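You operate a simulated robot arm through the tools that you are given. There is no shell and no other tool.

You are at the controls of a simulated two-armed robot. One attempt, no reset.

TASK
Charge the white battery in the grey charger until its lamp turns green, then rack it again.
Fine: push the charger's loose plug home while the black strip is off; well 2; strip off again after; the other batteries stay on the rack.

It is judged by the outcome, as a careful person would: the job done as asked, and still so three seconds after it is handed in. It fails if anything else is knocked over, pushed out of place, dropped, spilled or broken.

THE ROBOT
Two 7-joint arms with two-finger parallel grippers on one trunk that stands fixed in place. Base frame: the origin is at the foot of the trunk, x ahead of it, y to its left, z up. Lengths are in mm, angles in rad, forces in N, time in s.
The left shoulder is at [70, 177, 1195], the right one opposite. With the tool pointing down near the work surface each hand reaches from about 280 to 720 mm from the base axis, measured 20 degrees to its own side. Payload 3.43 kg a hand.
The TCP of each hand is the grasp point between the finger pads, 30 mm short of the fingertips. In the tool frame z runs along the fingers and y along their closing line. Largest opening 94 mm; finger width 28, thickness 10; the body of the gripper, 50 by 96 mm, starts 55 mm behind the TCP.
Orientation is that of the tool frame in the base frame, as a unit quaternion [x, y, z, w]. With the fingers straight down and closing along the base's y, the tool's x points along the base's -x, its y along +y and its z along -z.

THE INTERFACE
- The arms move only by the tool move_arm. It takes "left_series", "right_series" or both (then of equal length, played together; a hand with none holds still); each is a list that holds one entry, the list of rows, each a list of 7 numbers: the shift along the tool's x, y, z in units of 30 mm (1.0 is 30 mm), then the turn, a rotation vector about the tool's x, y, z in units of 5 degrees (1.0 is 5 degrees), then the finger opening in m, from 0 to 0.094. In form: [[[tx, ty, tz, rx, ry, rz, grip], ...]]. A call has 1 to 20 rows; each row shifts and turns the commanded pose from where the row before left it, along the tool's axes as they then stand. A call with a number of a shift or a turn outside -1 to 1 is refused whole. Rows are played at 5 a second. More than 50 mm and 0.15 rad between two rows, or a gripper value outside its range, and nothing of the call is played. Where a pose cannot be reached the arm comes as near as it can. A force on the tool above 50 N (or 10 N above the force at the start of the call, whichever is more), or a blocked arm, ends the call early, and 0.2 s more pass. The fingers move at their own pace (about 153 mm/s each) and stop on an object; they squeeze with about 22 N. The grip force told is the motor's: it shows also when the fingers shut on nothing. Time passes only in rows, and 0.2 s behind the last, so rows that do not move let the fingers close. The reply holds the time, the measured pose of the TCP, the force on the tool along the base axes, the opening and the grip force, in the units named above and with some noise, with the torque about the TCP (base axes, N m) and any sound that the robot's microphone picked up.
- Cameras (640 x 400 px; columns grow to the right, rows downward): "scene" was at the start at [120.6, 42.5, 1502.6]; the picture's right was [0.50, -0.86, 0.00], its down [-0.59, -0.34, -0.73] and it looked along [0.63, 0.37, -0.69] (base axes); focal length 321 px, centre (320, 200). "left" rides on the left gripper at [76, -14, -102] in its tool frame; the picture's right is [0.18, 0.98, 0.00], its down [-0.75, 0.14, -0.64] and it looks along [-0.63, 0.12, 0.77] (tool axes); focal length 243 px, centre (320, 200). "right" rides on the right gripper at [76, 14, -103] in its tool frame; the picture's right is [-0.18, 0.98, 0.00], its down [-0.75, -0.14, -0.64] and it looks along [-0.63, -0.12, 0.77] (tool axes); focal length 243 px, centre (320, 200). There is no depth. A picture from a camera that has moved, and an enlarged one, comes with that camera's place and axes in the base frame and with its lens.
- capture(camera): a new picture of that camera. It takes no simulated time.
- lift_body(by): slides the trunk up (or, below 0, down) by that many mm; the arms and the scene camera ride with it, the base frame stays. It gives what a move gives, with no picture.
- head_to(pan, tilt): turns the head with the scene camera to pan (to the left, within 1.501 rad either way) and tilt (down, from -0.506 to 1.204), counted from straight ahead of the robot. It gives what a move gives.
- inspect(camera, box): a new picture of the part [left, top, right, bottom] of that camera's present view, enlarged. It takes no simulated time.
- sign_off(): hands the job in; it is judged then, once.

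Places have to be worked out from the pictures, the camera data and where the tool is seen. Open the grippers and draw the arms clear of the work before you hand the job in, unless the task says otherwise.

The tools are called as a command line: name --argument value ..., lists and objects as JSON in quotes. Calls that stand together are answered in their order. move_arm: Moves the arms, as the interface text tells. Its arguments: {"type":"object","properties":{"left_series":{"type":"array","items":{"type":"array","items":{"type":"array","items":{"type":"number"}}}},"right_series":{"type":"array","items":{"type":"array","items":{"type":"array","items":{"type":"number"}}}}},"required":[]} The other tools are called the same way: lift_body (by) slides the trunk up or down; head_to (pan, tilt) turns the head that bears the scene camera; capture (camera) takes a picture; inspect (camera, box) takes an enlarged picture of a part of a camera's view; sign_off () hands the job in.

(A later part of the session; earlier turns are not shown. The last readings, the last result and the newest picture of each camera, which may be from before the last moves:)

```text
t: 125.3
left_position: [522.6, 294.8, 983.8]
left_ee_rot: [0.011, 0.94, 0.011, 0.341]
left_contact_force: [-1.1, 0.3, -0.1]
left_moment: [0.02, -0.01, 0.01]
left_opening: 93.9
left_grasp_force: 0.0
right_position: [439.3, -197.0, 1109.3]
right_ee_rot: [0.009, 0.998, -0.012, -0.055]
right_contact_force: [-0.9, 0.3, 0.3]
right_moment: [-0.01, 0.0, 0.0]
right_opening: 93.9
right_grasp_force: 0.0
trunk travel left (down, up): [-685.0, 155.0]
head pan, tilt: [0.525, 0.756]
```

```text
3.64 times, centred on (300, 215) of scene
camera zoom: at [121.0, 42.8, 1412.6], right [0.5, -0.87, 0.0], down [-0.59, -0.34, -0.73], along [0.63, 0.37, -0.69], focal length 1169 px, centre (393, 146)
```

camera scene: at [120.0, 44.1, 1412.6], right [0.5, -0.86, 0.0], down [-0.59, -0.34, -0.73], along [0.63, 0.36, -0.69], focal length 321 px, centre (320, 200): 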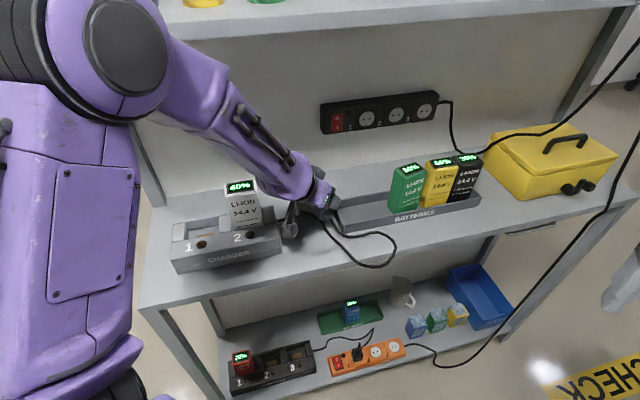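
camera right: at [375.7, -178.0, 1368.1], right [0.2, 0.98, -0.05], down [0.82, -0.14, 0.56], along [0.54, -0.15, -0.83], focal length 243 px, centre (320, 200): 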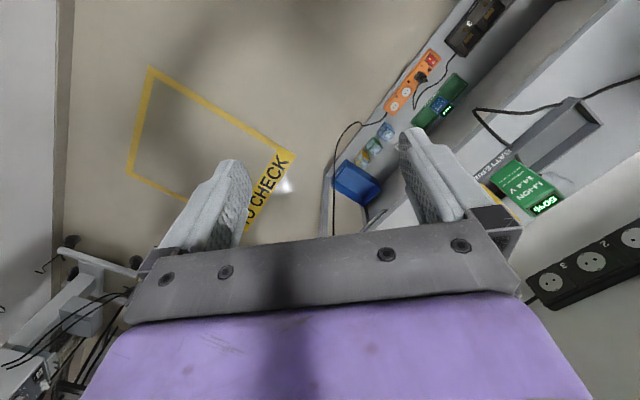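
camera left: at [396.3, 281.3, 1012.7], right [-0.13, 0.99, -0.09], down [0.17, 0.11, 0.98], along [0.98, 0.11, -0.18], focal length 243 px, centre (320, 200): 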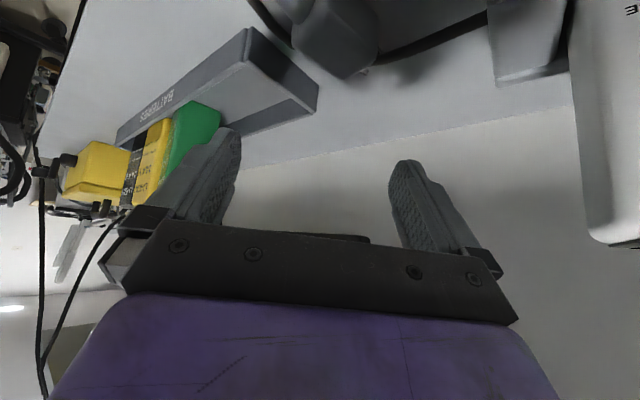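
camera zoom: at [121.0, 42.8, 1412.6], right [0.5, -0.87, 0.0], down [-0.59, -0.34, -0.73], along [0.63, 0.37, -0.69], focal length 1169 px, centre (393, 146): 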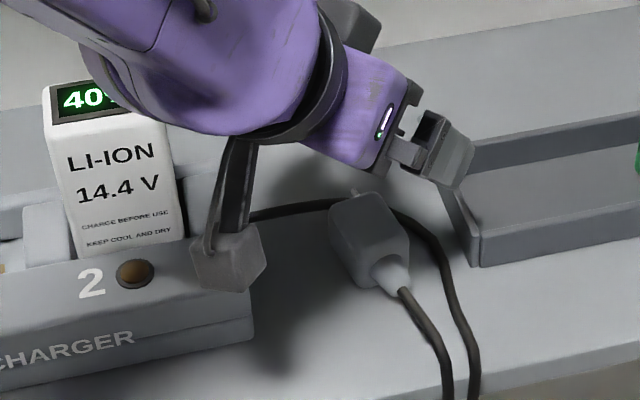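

The plug lies flat on open shelf, tail towards me, its axis near 53° and centre near (542, 297). I turn the hand to that heading, 40° below level, so I can grip it squarely by its sides.

move_arm --left_series '[[[0, 0, 0, -0.9325, -0.214, -0.989, 0.07], [0, 0, 0, -0.9325, -0.214, -0.989, 0.07], [0, 0, 0, -0.9325, -0.214, -0.989, 0.07], [0, 0, 0, -0.9325, -0.214, -0.989, 0.07], [0, 0, 0, -0.9325, -0.214, -0.989, 0.07], [0, 0, 0, -0.9325, -0.214, -0.989, 0.07], [0, 0, 0, -0.9325, -0.214, -0.989, 0.07], [0, 0, 0, -0.9325, -0.214, -0.989, 0.07], [0, 0, 0, 0, 0, 0, 0.07]]]'

capture --camera "left"

capture --camera "scene"

```text
t: 127.3
left_position: [525.8, 292.5, 987.4]
left_ee_rot: [-0.369, 0.827, 0.169, 0.389]
left_contact_force: [-0.2, -0.5, 0.3]
left_moment: [0.02, 0.0, -0.03]
left_opening: 70.0
left_grasp_force: 0.0
left hand out of reach, approached as far as the arm can: row 5
right_position: [439.8, -196.9, 1109.0]
right_ee_rot: [0.008, 0.998, -0.014, -0.055]
right_contact_force: [0.2, 0.0, 0.4]
right_moment: [0.02, 0.0, -0.01]
right_opening: 94.0
right_grasp_force: 0.1
trunk travel left (down, up): [-685.0, 155.0]
head pan, tilt: [0.525, 0.756]
```

```text
taken
camera left: at [449.2, 188.2, 994.3], right [-0.81, 0.57, -0.15], down [-0.12, 0.09, 0.99], along [0.58, 0.81, -0.01], focal length 243 px, centre (320, 200)
```

left: 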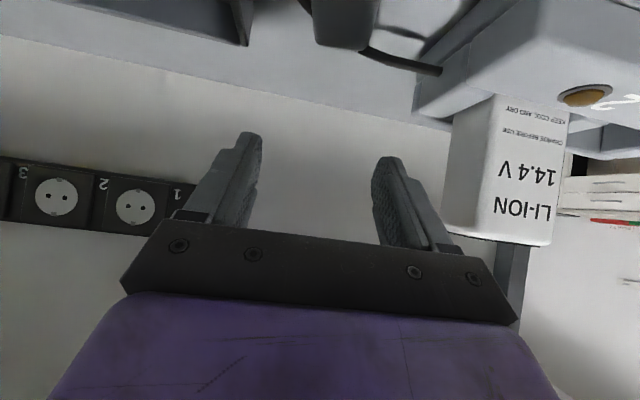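

```text
taken
camera scene: at [120.3, 41.9, 1412.6], right [0.5, -0.86, 0.0], down [-0.59, -0.34, -0.73], along [0.63, 0.37, -0.69], focal length 321 px, centre (320, 200)
```

scene: 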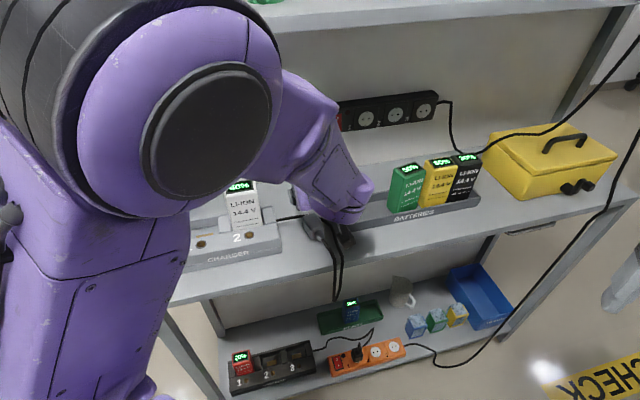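

The heading came to about 48°, 40° down, which is near enough. I lower to a hover about 55 mm above gripping height and look at the plug between the fingers.

move_arm --left_series '[[[0.65, -0.13, 0.573, 0, 0, 0, 0.07], [0.65, -0.13, 0.573, 0, 0, 0, 0.07], [0, 0, 0, 0, 0, 0, 0.07]]]'

capture --camera "left"

inspect --camera "scene" --box '[260, 170, 380, 260]'

```text
t: 128.1
left_position: [532.8, 287.6, 936.7]
left_ee_rot: [-0.369, 0.828, 0.168, 0.388]
left_contact_force: [-0.8, -0.8, -0.5]
left_moment: [0.0, 0.01, 0.01]
left_opening: 70.1
left_grasp_force: 0.0
right_position: [439.4, -197.5, 1109.2]
right_ee_rot: [0.009, 0.998, -0.014, -0.055]
right_contact_force: [-0.8, -0.7, 0.4]
right_moment: [-0.04, -0.02, 0.01]
right_opening: 94.2
right_grasp_force: 0.1
trunk travel left (down, up): [-685.0, 155.0]
head pan, tilt: [0.525, 0.756]
```

```text
taken
camera left: at [456.5, 184.2, 943.8], right [-0.81, 0.57, -0.15], down [-0.12, 0.09, 0.99], along [0.58, 0.81, -0.01], focal length 243 px, centre (320, 200)
```

left: 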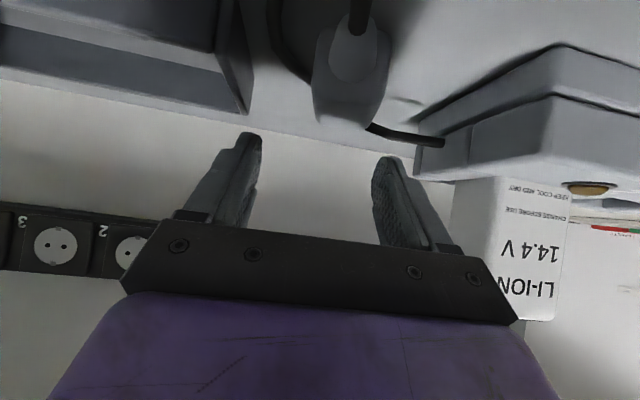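

```text
4.44 times, centred on (320, 215) of scene
camera zoom: at [119.9, 42.4, 1412.7], right [0.5, -0.87, 0.0], down [-0.59, -0.34, -0.73], along [0.63, 0.37, -0.69], focal length 1428 px, centre (320, 133)
```

zoom: 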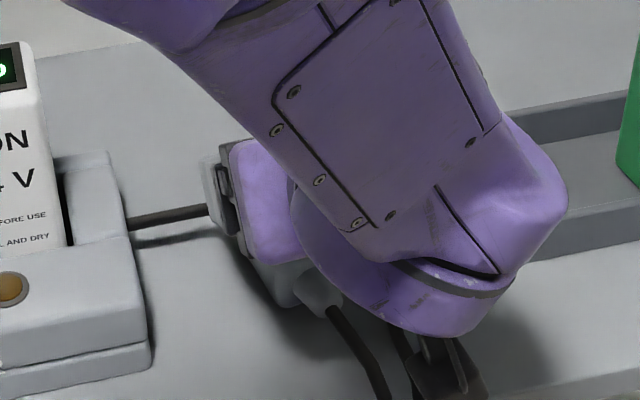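

The plug is between the fingers' paths but somewhat to the left. I zoom in to place it exactly.

inspect --camera "left" --box '[250, 0, 450, 180]'

```text
2.22 times, centred on (350, 90) of left
camera zoom: at [456.5, 184.2, 943.8], right [-0.81, 0.57, -0.15], down [-0.12, 0.09, 0.99], along [0.58, 0.81, -0.01], focal length 539 px, centre (253, 444)
```

zoom: 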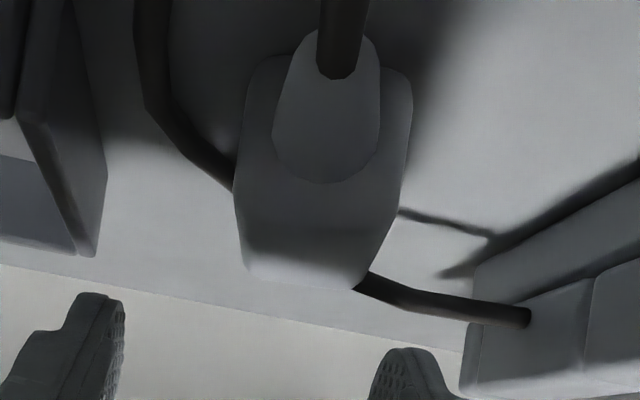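

The plug sits about 7 mm to the left of the hand's centre plane and 15 to 30 mm ahead. I shift accordingly and lower 45 mm, then check before closing.

move_arm --left_series '[[[0.427, 0.13, 0.658, 0, 0, 0, 0.07], [0.427, 0.13, 0.658, 0, 0, 0, 0.07], [0, 0, 0, 0, 0, 0, 0.07]]]'

capture --camera "left"

inspect --camera "scene" --box '[260, 170, 380, 260]'

```text
t: 128.9
left_position: [536.3, 303.6, 891.2]
left_ee_rot: [-0.368, 0.828, 0.167, 0.389]
left_contact_force: [-0.9, -0.4, 1.9]
left_moment: [0.0, 0.0, 0.02]
left_opening: 70.1
left_grasp_force: 0.1
right_position: [438.5, -196.6, 1109.5]
right_ee_rot: [0.009, 0.998, -0.013, -0.055]
right_contact_force: [0.2, -0.4, 0.6]
right_moment: [0.01, 0.0, 0.0]
right_opening: 93.8
right_grasp_force: 0.1
trunk travel left (down, up): [-685.0, 155.0]
head pan, tilt: [0.525, 0.756]
```

```text
taken
camera left: at [460.0, 200.0, 899.0], right [-0.81, 0.57, -0.15], down [-0.12, 0.09, 0.99], along [0.58, 0.81, -0.01], focal length 243 px, centre (320, 200)
```

left: 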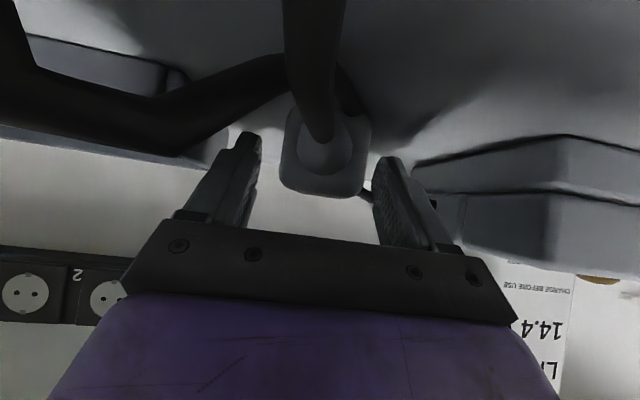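

```text
4.44 times, centred on (320, 215) of scene
camera zoom: at [120.2, 42.2, 1412.7], right [0.5, -0.87, 0.0], down [-0.59, -0.34, -0.73], along [0.63, 0.37, -0.69], focal length 1428 px, centre (320, 133)
```

zoom: 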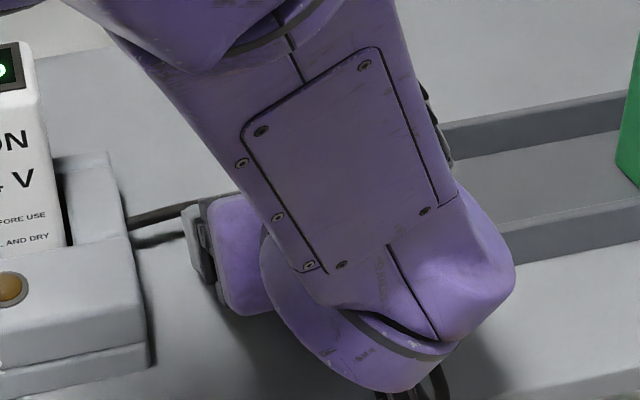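

The plug is nicely centred between the fingers, and its top shows the shelf is nearer z 859. By its size the body is too far back for the pads, so I draw the hand back 20 mm along its heading.

move_arm --left_series '[[[0.213, 0, -0.255, 0, 0, 0, 0.07], [0.213, 0, -0.255, 0, 0, 0, 0.07], [0, 0, 0, 0, 0, 0, 0.07]]]'

capture --camera "left"

```text
t: 129.7
left_position: [522.5, 288.1, 890.0]
left_ee_rot: [-0.368, 0.828, 0.168, 0.388]
left_contact_force: [-0.8, -0.5, 0.8]
left_moment: [0.04, 0.02, 0.04]
left_opening: 70.4
left_grasp_force: 0.0
right_position: [439.4, -196.2, 1110.0]
right_ee_rot: [0.008, 0.998, -0.015, -0.054]
right_contact_force: [-0.5, -0.2, 0.1]
right_moment: [-0.01, 0.04, 0.0]
right_opening: 94.0
right_grasp_force: 0.0
trunk travel left (down, up): [-685.0, 155.0]
head pan, tilt: [0.525, 0.756]
```

```text
taken
camera left: at [446.3, 185.2, 897.7], right [-0.81, 0.57, -0.15], down [-0.12, 0.09, 0.99], along [0.58, 0.82, -0.01], focal length 243 px, centre (320, 200)
```

left: 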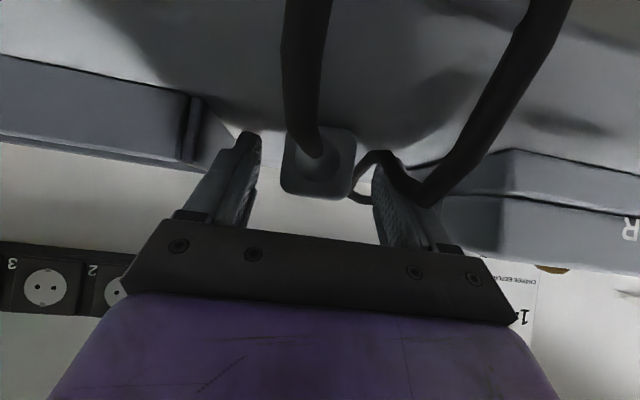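

The body now sits right in the pads' zone. I close on it.

move_arm --left_series '[[[0, 0, 0, 0, 0, 0, 0.04], [0, 0, 0, 0, 0, 0, 0.0], [0, 0, 0, 0, 0, 0, 0.0], [0, 0, 0, 0, 0, 0, 0.0]]]'

capture --camera "left"

```text
t: 130.7
left_position: [523.2, 289.5, 890.6]
left_ee_rot: [-0.369, 0.828, 0.168, 0.387]
left_contact_force: [-0.6, 1.0, 3.2]
left_moment: [0.06, 0.0, 0.06]
left_opening: 39.7
left_grasp_force: 21.8
right_position: [439.4, -197.3, 1109.7]
right_ee_rot: [0.009, 0.998, -0.014, -0.056]
right_contact_force: [0.0, 0.9, -0.1]
right_moment: [0.02, 0.01, 0.0]
right_opening: 93.9
right_grasp_force: 0.0
trunk travel left (down, up): [-685.0, 155.0]
head pan, tilt: [0.525, 0.756]
```

```text
taken
camera left: at [446.4, 185.4, 897.7], right [-0.81, 0.57, -0.15], down [-0.12, 0.09, 0.99], along [0.58, 0.81, -0.01], focal length 243 px, centre (320, 200)
```

left: 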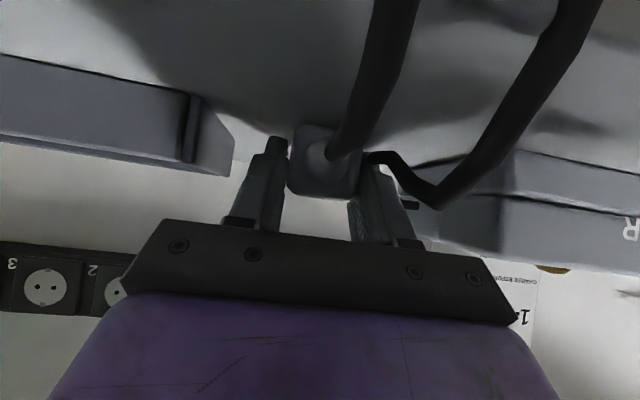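

Gripped squarely: 39.7 mm with 22 N. I lift it straight up 60 mm.

move_arm --left_series '[[[-0.512, 0, -0.427, 0, 0, 0, 0.0], [-0.512, 0, -0.427, 0, 0, 0, 0.0], [-0.512, 0, -0.427, 0, 0, 0, 0.0], [0, 0, 0, 0, 0, 0, 0.0]]]'

capture --camera "left"

inspect --camera "scene" --box '[240, 140, 400, 260]'

```text
t: 131.7
left_position: [524.5, 289.8, 950.7]
left_ee_rot: [-0.369, 0.827, 0.17, 0.388]
left_contact_force: [-0.3, 0.2, -0.2]
left_moment: [0.01, -0.02, 0.0]
left_opening: 39.5
left_grasp_force: 21.8
right_position: [439.8, -197.1, 1110.1]
right_ee_rot: [0.008, 0.998, -0.014, -0.055]
right_contact_force: [-0.3, -0.1, -0.5]
right_moment: [0.01, -0.07, -0.03]
right_opening: 93.9
right_grasp_force: 0.1
trunk travel left (down, up): [-685.0, 155.0]
head pan, tilt: [0.525, 0.756]
```

```text
taken
camera left: at [447.6, 185.7, 957.8], right [-0.81, 0.57, -0.15], down [-0.11, 0.09, 0.99], along [0.58, 0.81, -0.01], focal length 243 px, centre (320, 200)
```

left: 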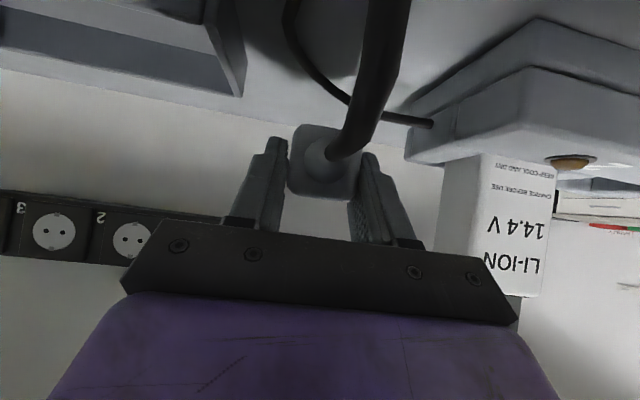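

```text
3.33 times, centred on (320, 200) of scene
camera zoom: at [121.0, 42.6, 1412.5], right [0.5, -0.87, 0.0], down [-0.59, -0.34, -0.73], along [0.63, 0.37, -0.69], focal length 1071 px, centre (320, 200)
```

zoom: 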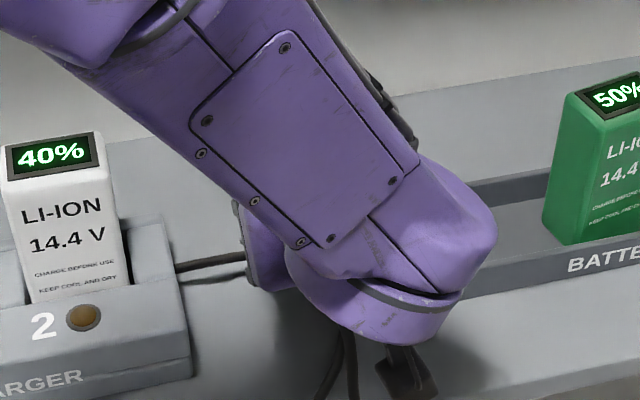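

The plug is held level and in line with the hand, its axis 17 mm below the grasp point. I raise it to socket height, well above the battery tops.

move_arm --left_series '[[[-0.69, 0, -0.576, 0, 0, 0, 0.0], [-0.69, 0, -0.576, 0, 0, 0, 0.0], [-0.69, 0, -0.576, 0, 0, 0, 0.0], [-0.69, 0, -0.576, 0, 0, 0, 0.0], [0, 0, 0, 0, 0, 0, 0.0]]]'

capture --camera "left"

capture --camera "scene"

```text
t: 132.9
left_position: [523.0, 291.5, 1058.1]
left_ee_rot: [-0.369, 0.828, 0.169, 0.388]
left_contact_force: [0.5, 0.3, -0.8]
left_moment: [0.02, 0.02, 0.0]
left_opening: 39.8
left_grasp_force: 21.5
right_position: [440.8, -196.8, 1109.2]
right_ee_rot: [0.01, 0.998, -0.013, -0.055]
right_contact_force: [0.3, -1.1, -1.0]
right_moment: [-0.02, 0.07, 0.02]
right_opening: 94.4
right_grasp_force: 0.0
trunk travel left (down, up): [-685.0, 155.0]
head pan, tilt: [0.525, 0.756]
```

```text
taken
camera left: at [446.5, 187.0, 1065.4], right [-0.81, 0.57, -0.15], down [-0.11, 0.09, 0.99], along [0.58, 0.81, -0.01], focal length 243 px, centre (320, 200)
```

left: 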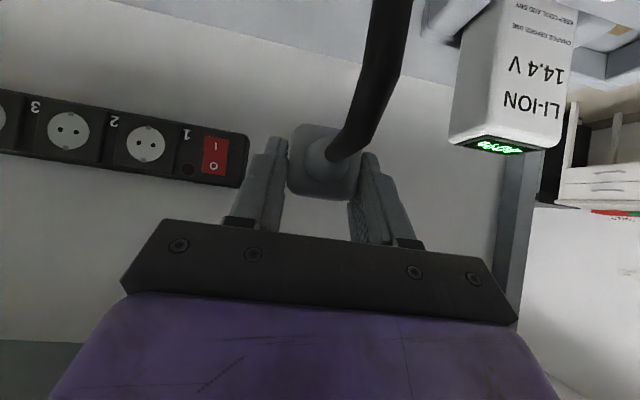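

```text
taken
camera scene: at [121.4, 42.5, 1412.5], right [0.5, -0.87, 0.0], down [-0.59, -0.34, -0.73], along [0.63, 0.37, -0.69], focal length 321 px, centre (320, 200)
```

scene: 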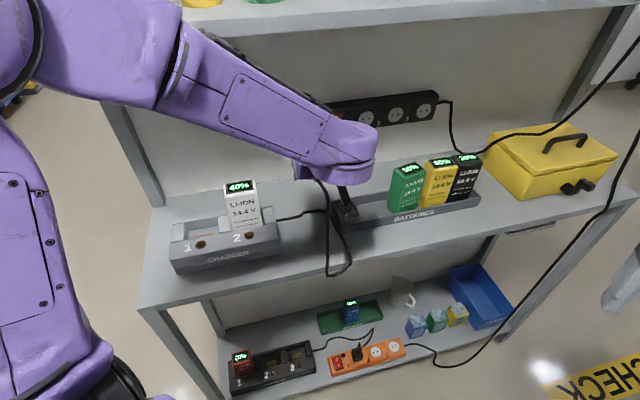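

The strip is in view with its lamp dark; socket 1 measures at about u 338, z 1029. I square the hand to the strip (2.9° yaw) and carry the plug along to 45 mm in front of socket 1.

move_arm --left_series '[[[0, 0, 0, 0.445, 0, 0.371, 0.0], [-0.156, -0.977, 0.289, 0, 0, 0, 0.0], [-0.156, -0.977, 0.289, 0, 0, 0, 0.0], [-0.156, -0.977, 0.289, 0, 0, 0, 0.0], [-0.156, -0.977, 0.289, 0, 0, 0, 0.0], [-0.156, -0.977, 0.289, 0, 0, 0, 0.0], [0, 0, 0, 0, 0, 0, 0.0]]]'

capture --camera "left"

capture --camera "scene"

```text
t: 134.5
left_position: [660.7, 221.6, 1048.6]
left_ee_rot: [-0.348, 0.837, 0.159, 0.392]
left_contact_force: [-0.4, 0.2, -1.2]
left_moment: [-0.02, -0.01, 0.0]
left_opening: 39.4
left_grasp_force: 22.6
right_position: [438.2, -195.8, 1110.2]
right_ee_rot: [0.009, 0.998, -0.015, -0.055]
right_contact_force: [0.3, 0.0, 0.3]
right_moment: [0.01, -0.01, 0.01]
right_opening: 93.6
right_grasp_force: 0.1
trunk travel left (down, up): [-685.0, 155.0]
head pan, tilt: [0.525, 0.756]
```

```text
taken
camera left: at [578.0, 120.5, 1057.0], right [-0.78, 0.61, -0.15], down [-0.11, 0.1, 0.99], along [0.62, 0.78, -0.01], focal length 243 px, centre (320, 200)
```

left: 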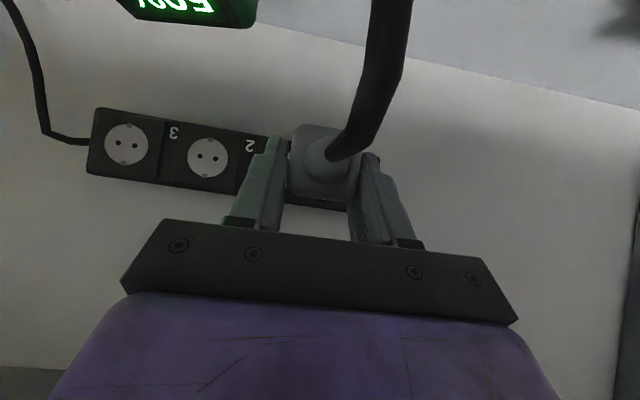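

```text
taken
camera scene: at [119.9, 43.1, 1412.7], right [0.5, -0.86, 0.0], down [-0.59, -0.34, -0.73], along [0.63, 0.36, -0.69], focal length 321 px, centre (320, 200)
```

scene: 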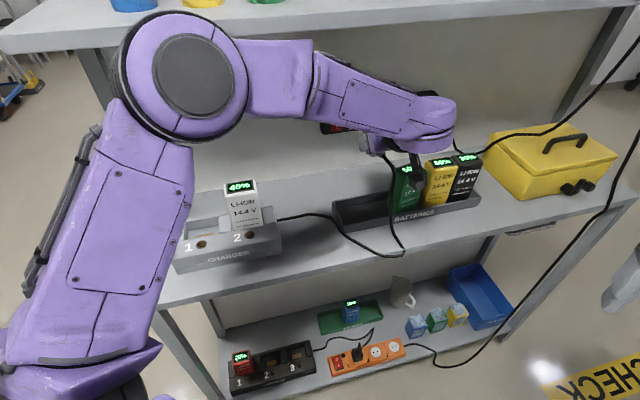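

The hand is square to the strip now (heading 45.0°), at u 310, v 624. Sockets 2 and 3 re-measure at u 413 and 488.6, so socket 1 is at u 337.4, z 1029. I zoom in on the held plug to get its axis relative to the hand.

inspect --camera "left" --box '[250, 100, 400, 220]'

inspect --camera "scene" --box '[310, 100, 460, 210]'

capture --camera "right"

```text
3.33 times, centred on (325, 160) of left
camera zoom: at [578.0, 120.5, 1057.0], right [-0.78, 0.61, -0.15], down [-0.11, 0.1, 0.99], along [0.62, 0.78, -0.01], focal length 809 px, centre (303, 333)
```

zoom: 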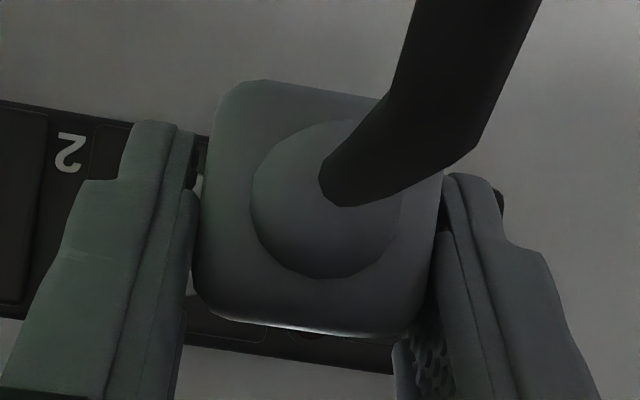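

```text
3.64 times, centred on (385, 155) of scene
camera zoom: at [119.9, 43.1, 1412.7], right [0.5, -0.86, 0.0], down [-0.59, -0.34, -0.73], along [0.63, 0.36, -0.69], focal length 1169 px, centre (84, 364)
```

zoom: 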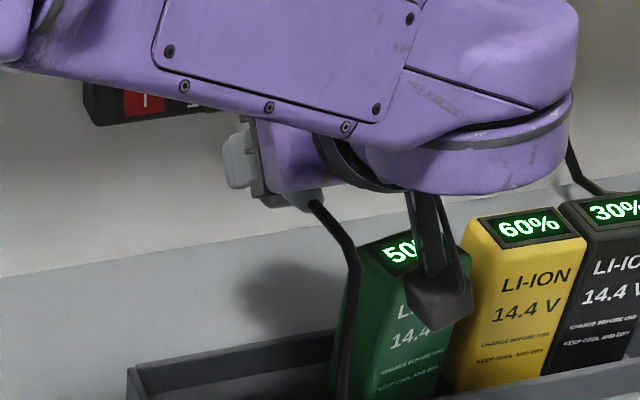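

```text
taken
camera right: at [374.4, -177.8, 1218.6], right [0.2, 0.98, -0.05], down [0.82, -0.14, 0.56], along [0.54, -0.15, -0.83], focal length 243 px, centre (320, 200)
```

right: 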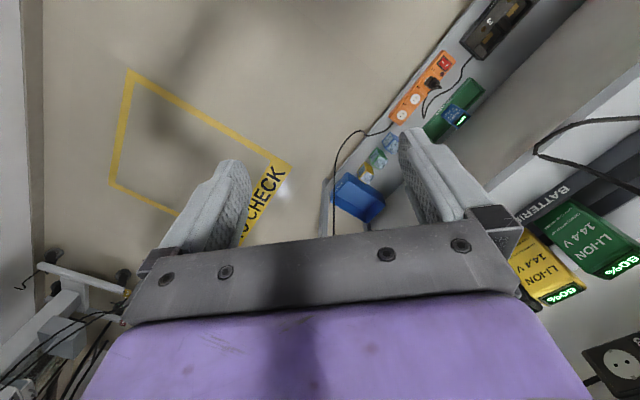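

The plug's axis runs 1.3 mm to -u of the grasp point and about 14 mm below it. I shift to line it up with socket 1 and close half of the remaining distance.

move_arm --left_series '[[[-0.09, -0.47, 0.25, 0, 0, 0, 0.0], [-0.09, -0.47, 0.25, 0, 0, 0, 0.0], [0, 0, 0, 0, 0, 0, 0.0], [0, 0, 0, 0, 0, 0, 0.0]]]'

capture --camera "left"

inspect --camera "left" --box '[160, 90, 420, 230]'

```text
t: 135.5
left_position: [691.9, 212.1, 1043.7]
left_ee_rot: [-0.347, 0.837, 0.159, 0.392]
left_contact_force: [-0.4, -0.4, -0.9]
left_moment: [-0.05, 0.0, 0.0]
left_opening: 39.3
left_grasp_force: 22.0
right_position: [439.2, -197.3, 1109.2]
right_ee_rot: [0.009, 0.998, -0.013, -0.055]
right_contact_force: [0.7, 0.3, -0.1]
right_moment: [-0.01, -0.01, 0.0]
right_opening: 94.0
right_grasp_force: 0.0
trunk travel left (down, up): [-685.0, 155.0]
head pan, tilt: [0.525, 0.756]
```

```text
taken
camera left: at [609.4, 111.9, 1050.8], right [-0.78, 0.61, -0.15], down [-0.11, 0.1, 0.99], along [0.62, 0.78, -0.01], focal length 243 px, centre (320, 200)
```

left: 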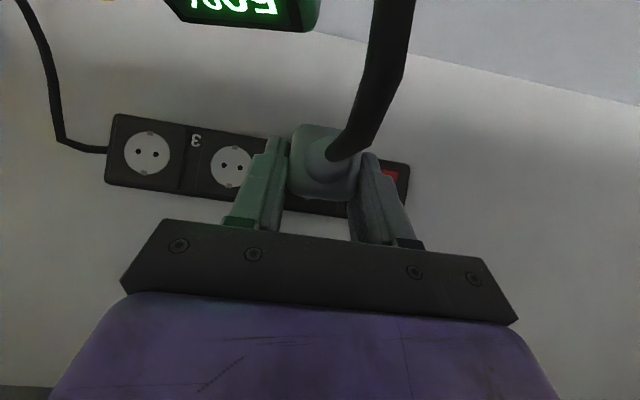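

```text
2.46 times, centred on (290, 160) of left
camera zoom: at [609.4, 111.9, 1050.8], right [-0.78, 0.61, -0.15], down [-0.11, 0.1, 0.99], along [0.62, 0.78, -0.01], focal length 597 px, centre (394, 298)
```

zoom: 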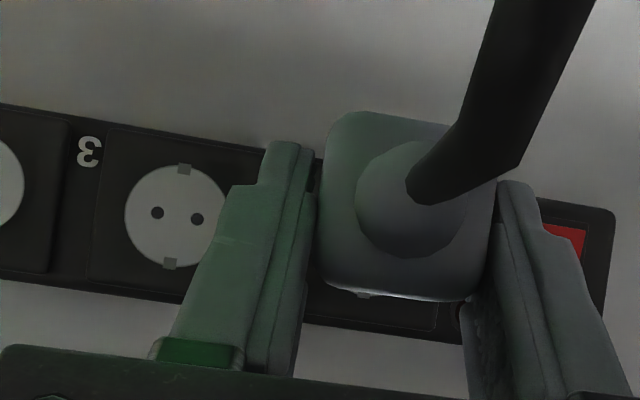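

In this view the plug's axis is at (u 336.9, z 1028.4) against socket 1 at (337.8, 1030.3). I correct by 0.9 and 1.9 mm while advancing 30 mm.

move_arm --left_series '[[[-0.35, -0.015, 0.365, 0, 0, 0, 0.0], [-0.35, -0.015, 0.365, 0, 0, 0, 0.0], [0, 0, 0, 0, 0, 0, 0.0], [0, 0, 0, 0, 0, 0, 0.0]]]'

inspect --camera "left" --box '[160, 90, 420, 230]'

inspect --camera "scene" --box '[310, 80, 450, 180]'

```text
t: 136.5
left_position: [713.9, 232.9, 1044.0]
left_ee_rot: [-0.347, 0.837, 0.157, 0.392]
left_contact_force: [0.9, 0.2, -0.2]
left_moment: [-0.01, 0.02, 0.02]
left_opening: 39.8
left_grasp_force: 21.9
right_position: [440.9, -196.3, 1109.1]
right_ee_rot: [0.009, 0.998, -0.013, -0.055]
right_contact_force: [-0.5, 0.2, -0.4]
right_moment: [-0.01, 0.01, 0.0]
right_opening: 94.2
right_grasp_force: 0.1
trunk travel left (down, up): [-685.0, 155.0]
head pan, tilt: [0.525, 0.756]
```

```text
2.46 times, centred on (290, 160) of left
camera zoom: at [631.8, 131.8, 1052.1], right [-0.78, 0.61, -0.15], down [-0.11, 0.1, 0.99], along [0.62, 0.78, -0.01], focal length 597 px, centre (394, 298)
```

zoom: 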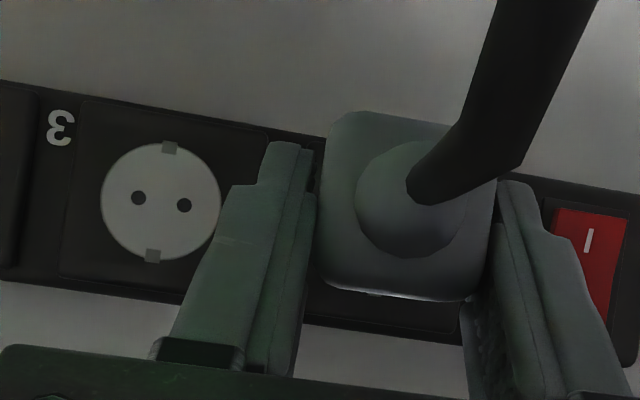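

```text
4.00 times, centred on (380, 130) of scene
camera zoom: at [121.0, 42.8, 1412.5], right [0.5, -0.87, 0.0], down [-0.59, -0.34, -0.73], along [0.63, 0.36, -0.69], focal length 1286 px, centre (80, 480)
```

zoom: 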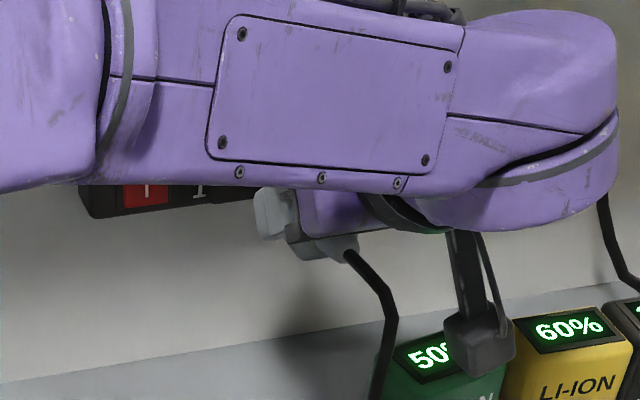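

The plug axis is at (338.7, 1029.7) and socket 1 at (337.6, 1029.8). I shift 1 mm to -u and advance 10 mm, watching the force.

move_arm --left_series '[[[-0.107, 0.033, 0.128, 0, 0, 0, 0.0], [-0.107, 0, 0.128, 0, 0, 0, 0.0], [0, 0, 0, 0, 0, 0, 0.0]]]'

move_arm --left_series '[[[-0.086, 0, 0.102, 0, 0, 0, 0.0], [0, 0, 0, 0, 0, 0, 0.0]]]'

inspect --camera "left" --box '[160, 90, 420, 230]'

```text
t: 137.3
left_position: [719.5, 238.3, 1045.0]
left_ee_rot: [-0.347, 0.837, 0.159, 0.392]
left_contact_force: [-0.1, -1.0, -0.9]
left_moment: [0.02, 0.0, 0.01]
left_opening: 39.5
left_grasp_force: 21.4
right_position: [440.0, -197.1, 1108.8]
right_ee_rot: [0.008, 0.998, -0.014, -0.055]
right_contact_force: [0.4, 0.0, -0.1]
right_moment: [0.0, -0.01, 0.03]
right_opening: 94.0
right_grasp_force: 0.0
trunk travel left (down, up): [-685.0, 155.0]
head pan, tilt: [0.525, 0.756]
```

```text
t: 137.9
left_position: [721.9, 241.1, 1045.1]
left_ee_rot: [-0.348, 0.837, 0.158, 0.392]
left_contact_force: [-0.5, 0.2, -2.0]
left_moment: [0.01, 0.01, -0.02]
left_opening: 39.6
left_grasp_force: 22.4
right_position: [439.7, -196.5, 1108.5]
right_ee_rot: [0.009, 0.998, -0.013, -0.055]
right_contact_force: [-0.4, 0.2, -0.4]
right_moment: [0.01, 0.01, 0.0]
right_opening: 94.1
right_grasp_force: 0.0
trunk travel left (down, up): [-685.0, 155.0]
head pan, tilt: [0.525, 0.756]
```

```text
2.46 times, centred on (290, 160) of left
camera zoom: at [640.6, 142.0, 1052.9], right [-0.78, 0.61, -0.15], down [-0.11, 0.1, 0.99], along [0.62, 0.78, -0.01], focal length 597 px, centre (394, 298)
```

zoom: 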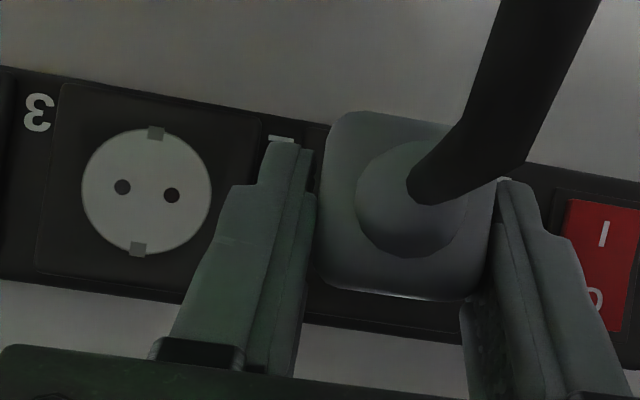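

Aligned within about half a millimetre by the same view: plug (337.7, 1030.5), socket (337.6, 1030). I keep advancing in 3 mm steps until the prongs meet the socket.

move_arm --left_series '[[[-0.064, 0, 0.077, 0, 0, 0, 0.0], [0, 0, 0, 0, 0, 0, 0.0]]]'

move_arm --left_series '[[[-0.064, 0, 0.077, 0, 0, 0, 0.0], [0, 0, 0, 0, 0, 0, 0.0]]]'

move_arm --left_series '[[[-0.064, 0, 0.077, 0, 0, 0, 0.0], [0, 0, 0, 0, 0, 0, 0.0]]]'

```text
t: 138.5
left_position: [724.7, 242.4, 1045.9]
left_ee_rot: [-0.348, 0.837, 0.158, 0.392]
left_contact_force: [-0.3, 0.6, -1.1]
left_moment: [-0.04, -0.01, -0.01]
left_opening: 39.5
left_grasp_force: 21.5
right_position: [440.6, -196.4, 1109.2]
right_ee_rot: [0.008, 0.998, -0.013, -0.056]
right_contact_force: [-0.1, -0.2, 0.0]
right_moment: [-0.01, -0.02, 0.01]
right_opening: 93.9
right_grasp_force: 0.1
trunk travel left (down, up): [-685.0, 155.0]
head pan, tilt: [0.525, 0.756]
```

```text
t: 139.1
left_position: [726.7, 246.2, 1046.1]
left_ee_rot: [-0.347, 0.837, 0.158, 0.392]
left_contact_force: [-0.4, -0.1, -1.0]
left_moment: [-0.02, -0.04, -0.01]
left_opening: 39.4
left_grasp_force: 22.4
right_position: [440.3, -196.7, 1108.7]
right_ee_rot: [0.009, 0.998, -0.013, -0.055]
right_contact_force: [-1.3, 0.6, -0.3]
right_moment: [0.03, 0.0, 0.01]
right_opening: 94.0
right_grasp_force: 0.1
trunk travel left (down, up): [-685.0, 155.0]
head pan, tilt: [0.525, 0.756]
```

```text
t: 139.7
left_position: [729.6, 248.0, 1045.1]
left_ee_rot: [-0.348, 0.837, 0.159, 0.392]
left_contact_force: [0.0, 0.5, -0.9]
left_moment: [0.01, 0.03, 0.0]
left_opening: 39.3
left_grasp_force: 22.2
right_position: [439.8, -198.6, 1109.8]
right_ee_rot: [0.009, 0.998, -0.013, -0.056]
right_contact_force: [-0.3, 0.5, 0.2]
right_moment: [-0.02, -0.01, 0.01]
right_opening: 94.0
right_grasp_force: 0.0
trunk travel left (down, up): [-685.0, 155.0]
head pan, tilt: [0.525, 0.756]
```

No contact yet at v 691. I check the view again.

inspect --camera "left" --box '[160, 90, 420, 230]'

inspect --camera "scene" --box '[330, 90, 430, 160]'

```text
2.46 times, centred on (290, 160) of left
camera zoom: at [646.9, 148.4, 1052.7], right [-0.78, 0.61, -0.15], down [-0.11, 0.1, 0.99], along [0.62, 0.78, -0.01], focal length 597 px, centre (394, 298)
```

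zoom: 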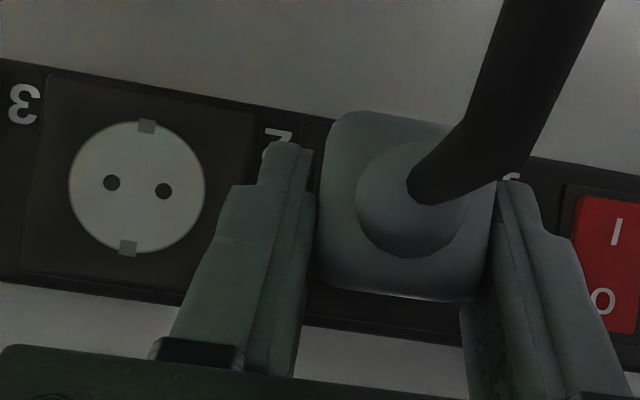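

```text
5.71 times, centred on (380, 125) of scene
camera zoom: at [120.8, 42.6, 1412.6], right [0.5, -0.87, 0.0], down [-0.59, -0.34, -0.73], along [0.63, 0.37, -0.69], focal length 1837 px, centre (-23, 629)
```

zoom: 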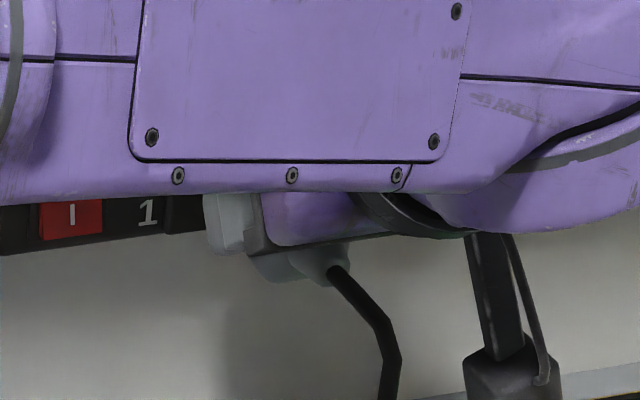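

The labels beside the sockets confirm the alignment within about 1 mm. I advance further in 3 mm steps.

move_arm --left_series '[[[-0.064, 0, 0.077, 0, 0, 0, 0.0], [0, 0, 0, 0, 0, 0, 0.0]]]'

move_arm --left_series '[[[-0.064, 0, 0.077, 0, 0, 0, 0.0], [0, 0, 0, 0, 0, 0, 0.0]]]'

move_arm --left_series '[[[-0.064, 0, 0.077, 0, 0, 0, 0.0], [0, 0, 0, 0, 0, 0, 0.0]]]'

```text
t: 140.3
left_position: [730.4, 251.3, 1045.1]
left_ee_rot: [-0.348, 0.837, 0.158, 0.391]
left_contact_force: [-0.6, -0.8, -0.8]
left_moment: [0.0, 0.0, 0.01]
left_opening: 39.6
left_grasp_force: 22.1
right_position: [439.1, -196.8, 1108.5]
right_ee_rot: [0.009, 0.998, -0.013, -0.055]
right_contact_force: [0.0, 0.1, 0.4]
right_moment: [0.0, -0.02, -0.02]
right_opening: 93.8
right_grasp_force: 0.0
trunk travel left (down, up): [-685.0, 155.0]
head pan, tilt: [0.525, 0.756]
```

```text
t: 140.9
left_position: [732.8, 253.5, 1045.2]
left_ee_rot: [-0.346, 0.837, 0.158, 0.393]
left_contact_force: [-0.2, 0.5, -1.1]
left_moment: [-0.05, -0.01, 0.0]
left_opening: 39.8
left_grasp_force: 22.2
right_position: [439.2, -196.8, 1109.1]
right_ee_rot: [0.009, 0.998, -0.014, -0.055]
right_contact_force: [0.0, -0.3, -0.2]
right_moment: [0.03, 0.03, -0.01]
right_opening: 94.1
right_grasp_force: 0.0
trunk travel left (down, up): [-685.0, 155.0]
head pan, tilt: [0.525, 0.756]
```

```text
t: 141.5
left_position: [734.3, 255.8, 1044.8]
left_ee_rot: [-0.348, 0.837, 0.158, 0.392]
left_contact_force: [-0.3, -0.2, -0.4]
left_moment: [0.0, 0.01, 0.01]
left_opening: 39.7
left_grasp_force: 22.2
right_position: [440.0, -197.1, 1109.1]
right_ee_rot: [0.009, 0.998, -0.013, -0.054]
right_contact_force: [0.0, 0.7, -0.2]
right_moment: [0.0, -0.01, -0.02]
right_opening: 93.9
right_grasp_force: 0.0
trunk travel left (down, up): [-685.0, 155.0]
head pan, tilt: [0.525, 0.756]
```

Still free at v 700. I look again at the gap between the plug and the strip.

inspect --camera "left" --box '[180, 90, 440, 230]'

inspect --camera "scene" --box '[340, 110, 400, 150]'

```text
2.46 times, centred on (310, 160) of left
camera zoom: at [652.8, 154.7, 1052.7], right [-0.78, 0.61, -0.15], down [-0.11, 0.1, 0.99], along [0.62, 0.78, -0.01], focal length 597 px, centre (345, 298)
```

zoom: 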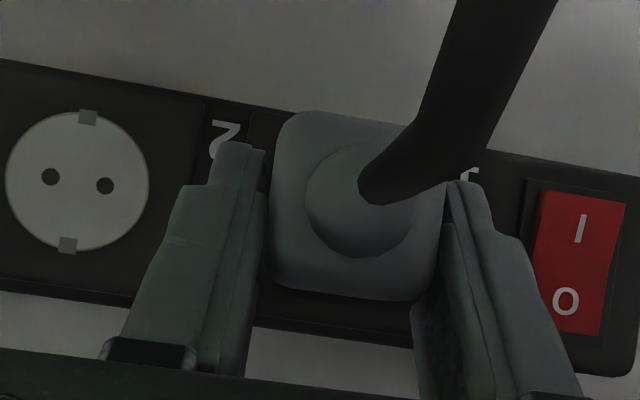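

```text
10.00 times, centred on (370, 130) of scene
camera zoom: at [120.8, 42.6, 1412.6], right [0.5, -0.87, 0.0], down [-0.59, -0.34, -0.73], along [0.63, 0.37, -0.69], focal length 3214 px, centre (-180, 900)
```

zoom: 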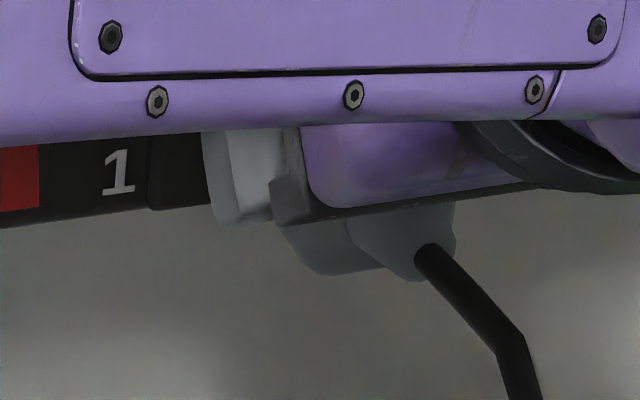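

By the geometry the prong tips should now be a few millimetres inside the socket with no side force. I continue pushing in 3 mm steps.

move_arm --left_series '[[[-0.064, 0, 0.077, 0, 0, 0, 0.0], [0, 0, 0, 0, 0, 0, 0.0]]]'

move_arm --left_series '[[[-0.064, 0, 0.077, 0, 0, 0, 0.0], [0, 0, 0, 0, 0, 0, 0.0]]]'

inspect --camera "left" --box '[180, 90, 440, 230]'

```text
t: 142.1
left_position: [735.8, 257.2, 1044.9]
left_ee_rot: [-0.348, 0.837, 0.158, 0.392]
left_contact_force: [-0.2, -0.5, -0.1]
left_moment: [0.02, 0.03, 0.02]
left_opening: 39.7
left_grasp_force: 21.9
right_position: [439.2, -197.6, 1109.9]
right_ee_rot: [0.009, 0.998, -0.013, -0.055]
right_contact_force: [0.3, -0.3, 0.4]
right_moment: [0.0, -0.01, 0.0]
right_opening: 93.9
right_grasp_force: 0.1
trunk travel left (down, up): [-685.0, 155.0]
head pan, tilt: [0.525, 0.756]
```

```text
t: 142.7
left_position: [739.4, 258.4, 1045.6]
left_ee_rot: [-0.347, 0.838, 0.157, 0.392]
left_contact_force: [-0.1, -0.1, -0.2]
left_moment: [-0.03, 0.0, 0.01]
left_opening: 39.6
left_grasp_force: 21.6
right_position: [439.3, -196.8, 1109.2]
right_ee_rot: [0.009, 0.998, -0.013, -0.055]
right_contact_force: [-0.3, -0.3, -0.3]
right_moment: [0.04, 0.02, -0.01]
right_opening: 93.6
right_grasp_force: 0.1
trunk travel left (down, up): [-685.0, 155.0]
head pan, tilt: [0.525, 0.756]
```

```text
2.46 times, centred on (310, 160) of left
camera zoom: at [657.3, 158.9, 1052.6], right [-0.78, 0.61, -0.15], down [-0.11, 0.1, 0.99], along [0.62, 0.78, -0.01], focal length 597 px, centre (345, 298)
```

zoom: 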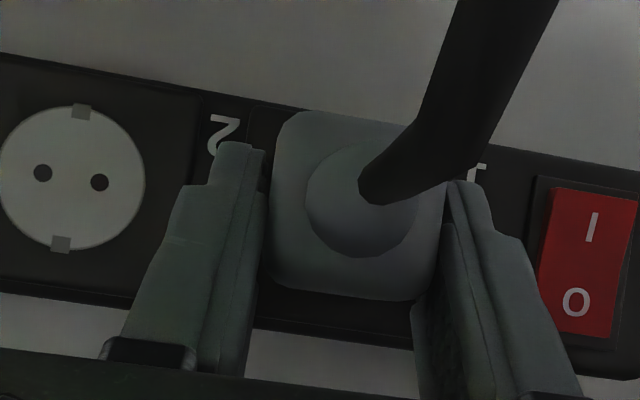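

Still no resistance at v 706, alignment unchanged. I continue.

move_arm --left_series '[[[-0.064, 0, 0.077, 0, 0, 0, 0.0], [0, 0, 0, 0, 0, 0, 0.0]]]'

move_arm --left_series '[[[-0.064, 0, 0.077, 0, 0, 0, 0.0], [0, 0, 0, 0, 0, 0, 0.0]]]'

move_arm --left_series '[[[-0.043, 0, 0.051, 0, 0, 0, 0.0], [0, 0, 0, 0, 0, 0, 0.0]]]'

```text
t: 143.3
left_position: [741.3, 261.3, 1045.0]
left_ee_rot: [-0.348, 0.837, 0.159, 0.391]
left_contact_force: [0.9, 1.0, -0.7]
left_moment: [0.02, 0.0, 0.0]
left_opening: 39.5
left_grasp_force: 22.0
right_position: [439.5, -197.4, 1109.4]
right_ee_rot: [0.009, 0.998, -0.014, -0.055]
right_contact_force: [0.6, -0.2, -0.6]
right_moment: [-0.02, -0.04, 0.01]
right_opening: 94.1
right_grasp_force: 0.0
trunk travel left (down, up): [-685.0, 155.0]
head pan, tilt: [0.525, 0.756]
```

```text
t: 143.9
left_position: [743.8, 262.6, 1044.4]
left_ee_rot: [-0.347, 0.837, 0.158, 0.392]
left_contact_force: [-2.3, -0.8, -0.8]
left_moment: [-0.02, 0.01, -0.01]
left_opening: 39.9
left_grasp_force: 21.7
right_position: [440.1, -197.7, 1108.8]
right_ee_rot: [0.008, 0.998, -0.014, -0.055]
right_contact_force: [0.9, -0.2, -0.3]
right_moment: [0.02, 0.05, -0.03]
right_opening: 94.1
right_grasp_force: 0.0
trunk travel left (down, up): [-685.0, 155.0]
head pan, tilt: [0.525, 0.756]
```

```text
t: 144.5
left_position: [743.0, 263.0, 1044.6]
left_ee_rot: [-0.347, 0.838, 0.159, 0.391]
left_contact_force: [-8.9, -4.1, -3.5]
left_moment: [-0.01, 0.07, -0.05]
left_opening: 39.7
left_grasp_force: 22.0
right_position: [439.3, -198.1, 1109.3]
right_ee_rot: [0.01, 0.998, -0.012, -0.054]
right_contact_force: [0.0, -0.1, 0.9]
right_moment: [-0.02, -0.02, 0.02]
right_opening: 93.9
right_grasp_force: 0.0
trunk travel left (down, up): [-685.0, 155.0]
head pan, tilt: [0.525, 0.756]
```

Resistance of about 9 N has built up at v 711, which is some 20 mm deeper than where the loose plug originally stood. I look closely to see whether the body is against the socket.

inspect --camera "left" --box '[260, 110, 400, 230]'

inspect --camera "scene" --box '[340, 110, 400, 150]'

inspect --camera "right" --box '[440, 150, 640, 400]'

```text
3.33 times, centred on (330, 170) of left
camera zoom: at [661.0, 163.4, 1052.2], right [-0.78, 0.61, -0.15], down [-0.11, 0.1, 0.99], along [0.62, 0.78, -0.01], focal length 809 px, centre (287, 300)
```

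zoom: 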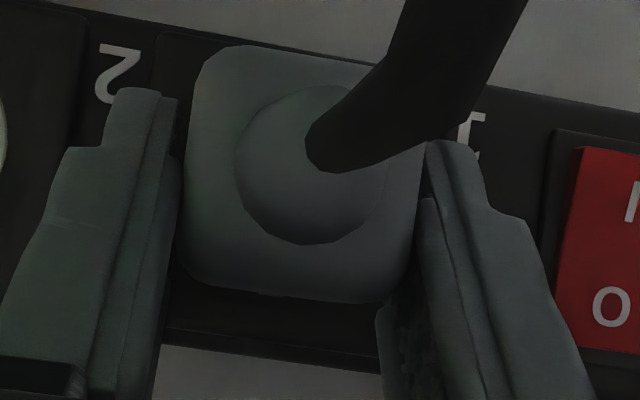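

```text
10.00 times, centred on (370, 130) of scene
camera zoom: at [119.1, 41.5, 1412.7], right [0.5, -0.87, 0.0], down [-0.59, -0.34, -0.73], along [0.63, 0.37, -0.68], focal length 3214 px, centre (-180, 900)
```

zoom: 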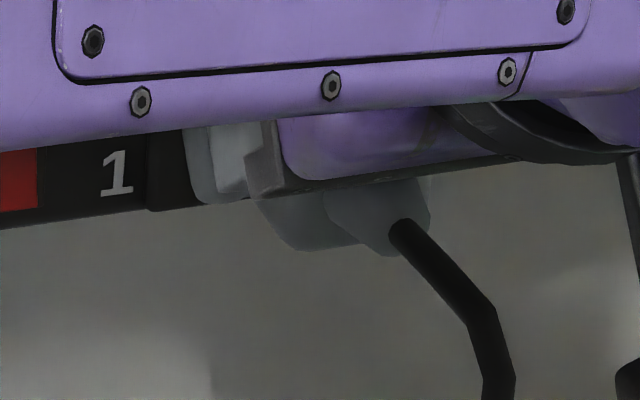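

```text
1.60 times, centred on (540, 275) of right
camera zoom: at [373.7, -179.3, 1218.5], right [0.2, 0.98, -0.05], down [0.82, -0.14, 0.56], along [0.54, -0.15, -0.83], focal length 388 px, centre (-32, 80)
```

zoom: 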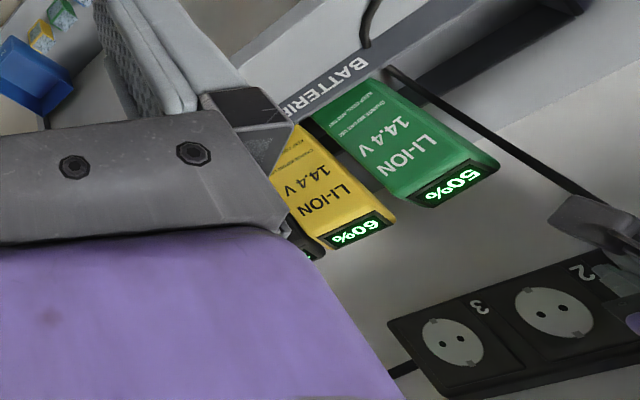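

Comparing sizes, the opening reading overstates the true gap by about 5.5 mm, so the plug is really 34 mm wide and nearer the camera than I took it: its axis is at about (u 339.5, z 1033.5), i.e. 2 mm right and 3.5 mm above the socket. I back off 6 mm, correct this, and approach again.

move_arm --left_series '[[[0.128, 0, -0.154, 0, 0, 0, 0.0], [0.089, 0.06, 0.075, 0, 0, 0, 0.0], [0, 0, 0, 0, 0, 0, 0.0], [0, 0, 0, 0, 0, 0, 0.0]]]'

inspect --camera "left" --box '[200, 110, 400, 230]'

```text
t: 145.5
left_position: [740.3, 262.6, 1041.9]
left_ee_rot: [-0.348, 0.836, 0.159, 0.393]
left_contact_force: [1.5, -0.8, 1.4]
left_moment: [0.01, -0.05, 0.02]
left_opening: 39.2
left_grasp_force: 21.9
right_position: [439.0, -196.9, 1108.1]
right_ee_rot: [0.009, 0.998, -0.014, -0.055]
right_contact_force: [-0.6, -0.7, -0.4]
right_moment: [-0.03, -0.01, 0.01]
right_opening: 94.0
right_grasp_force: 0.1
trunk travel left (down, up): [-685.0, 155.0]
head pan, tilt: [0.525, 0.756]
```

```text
3.20 times, centred on (300, 170) of left
camera zoom: at [657.5, 162.0, 1049.1], right [-0.78, 0.61, -0.15], down [-0.11, 0.1, 0.99], along [0.62, 0.78, -0.01], focal length 776 px, centre (384, 296)
```

zoom: 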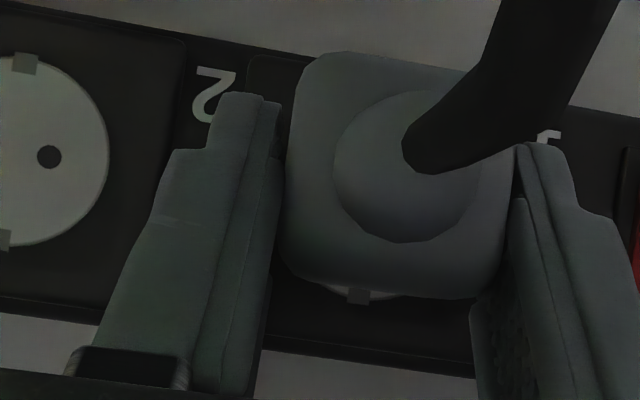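

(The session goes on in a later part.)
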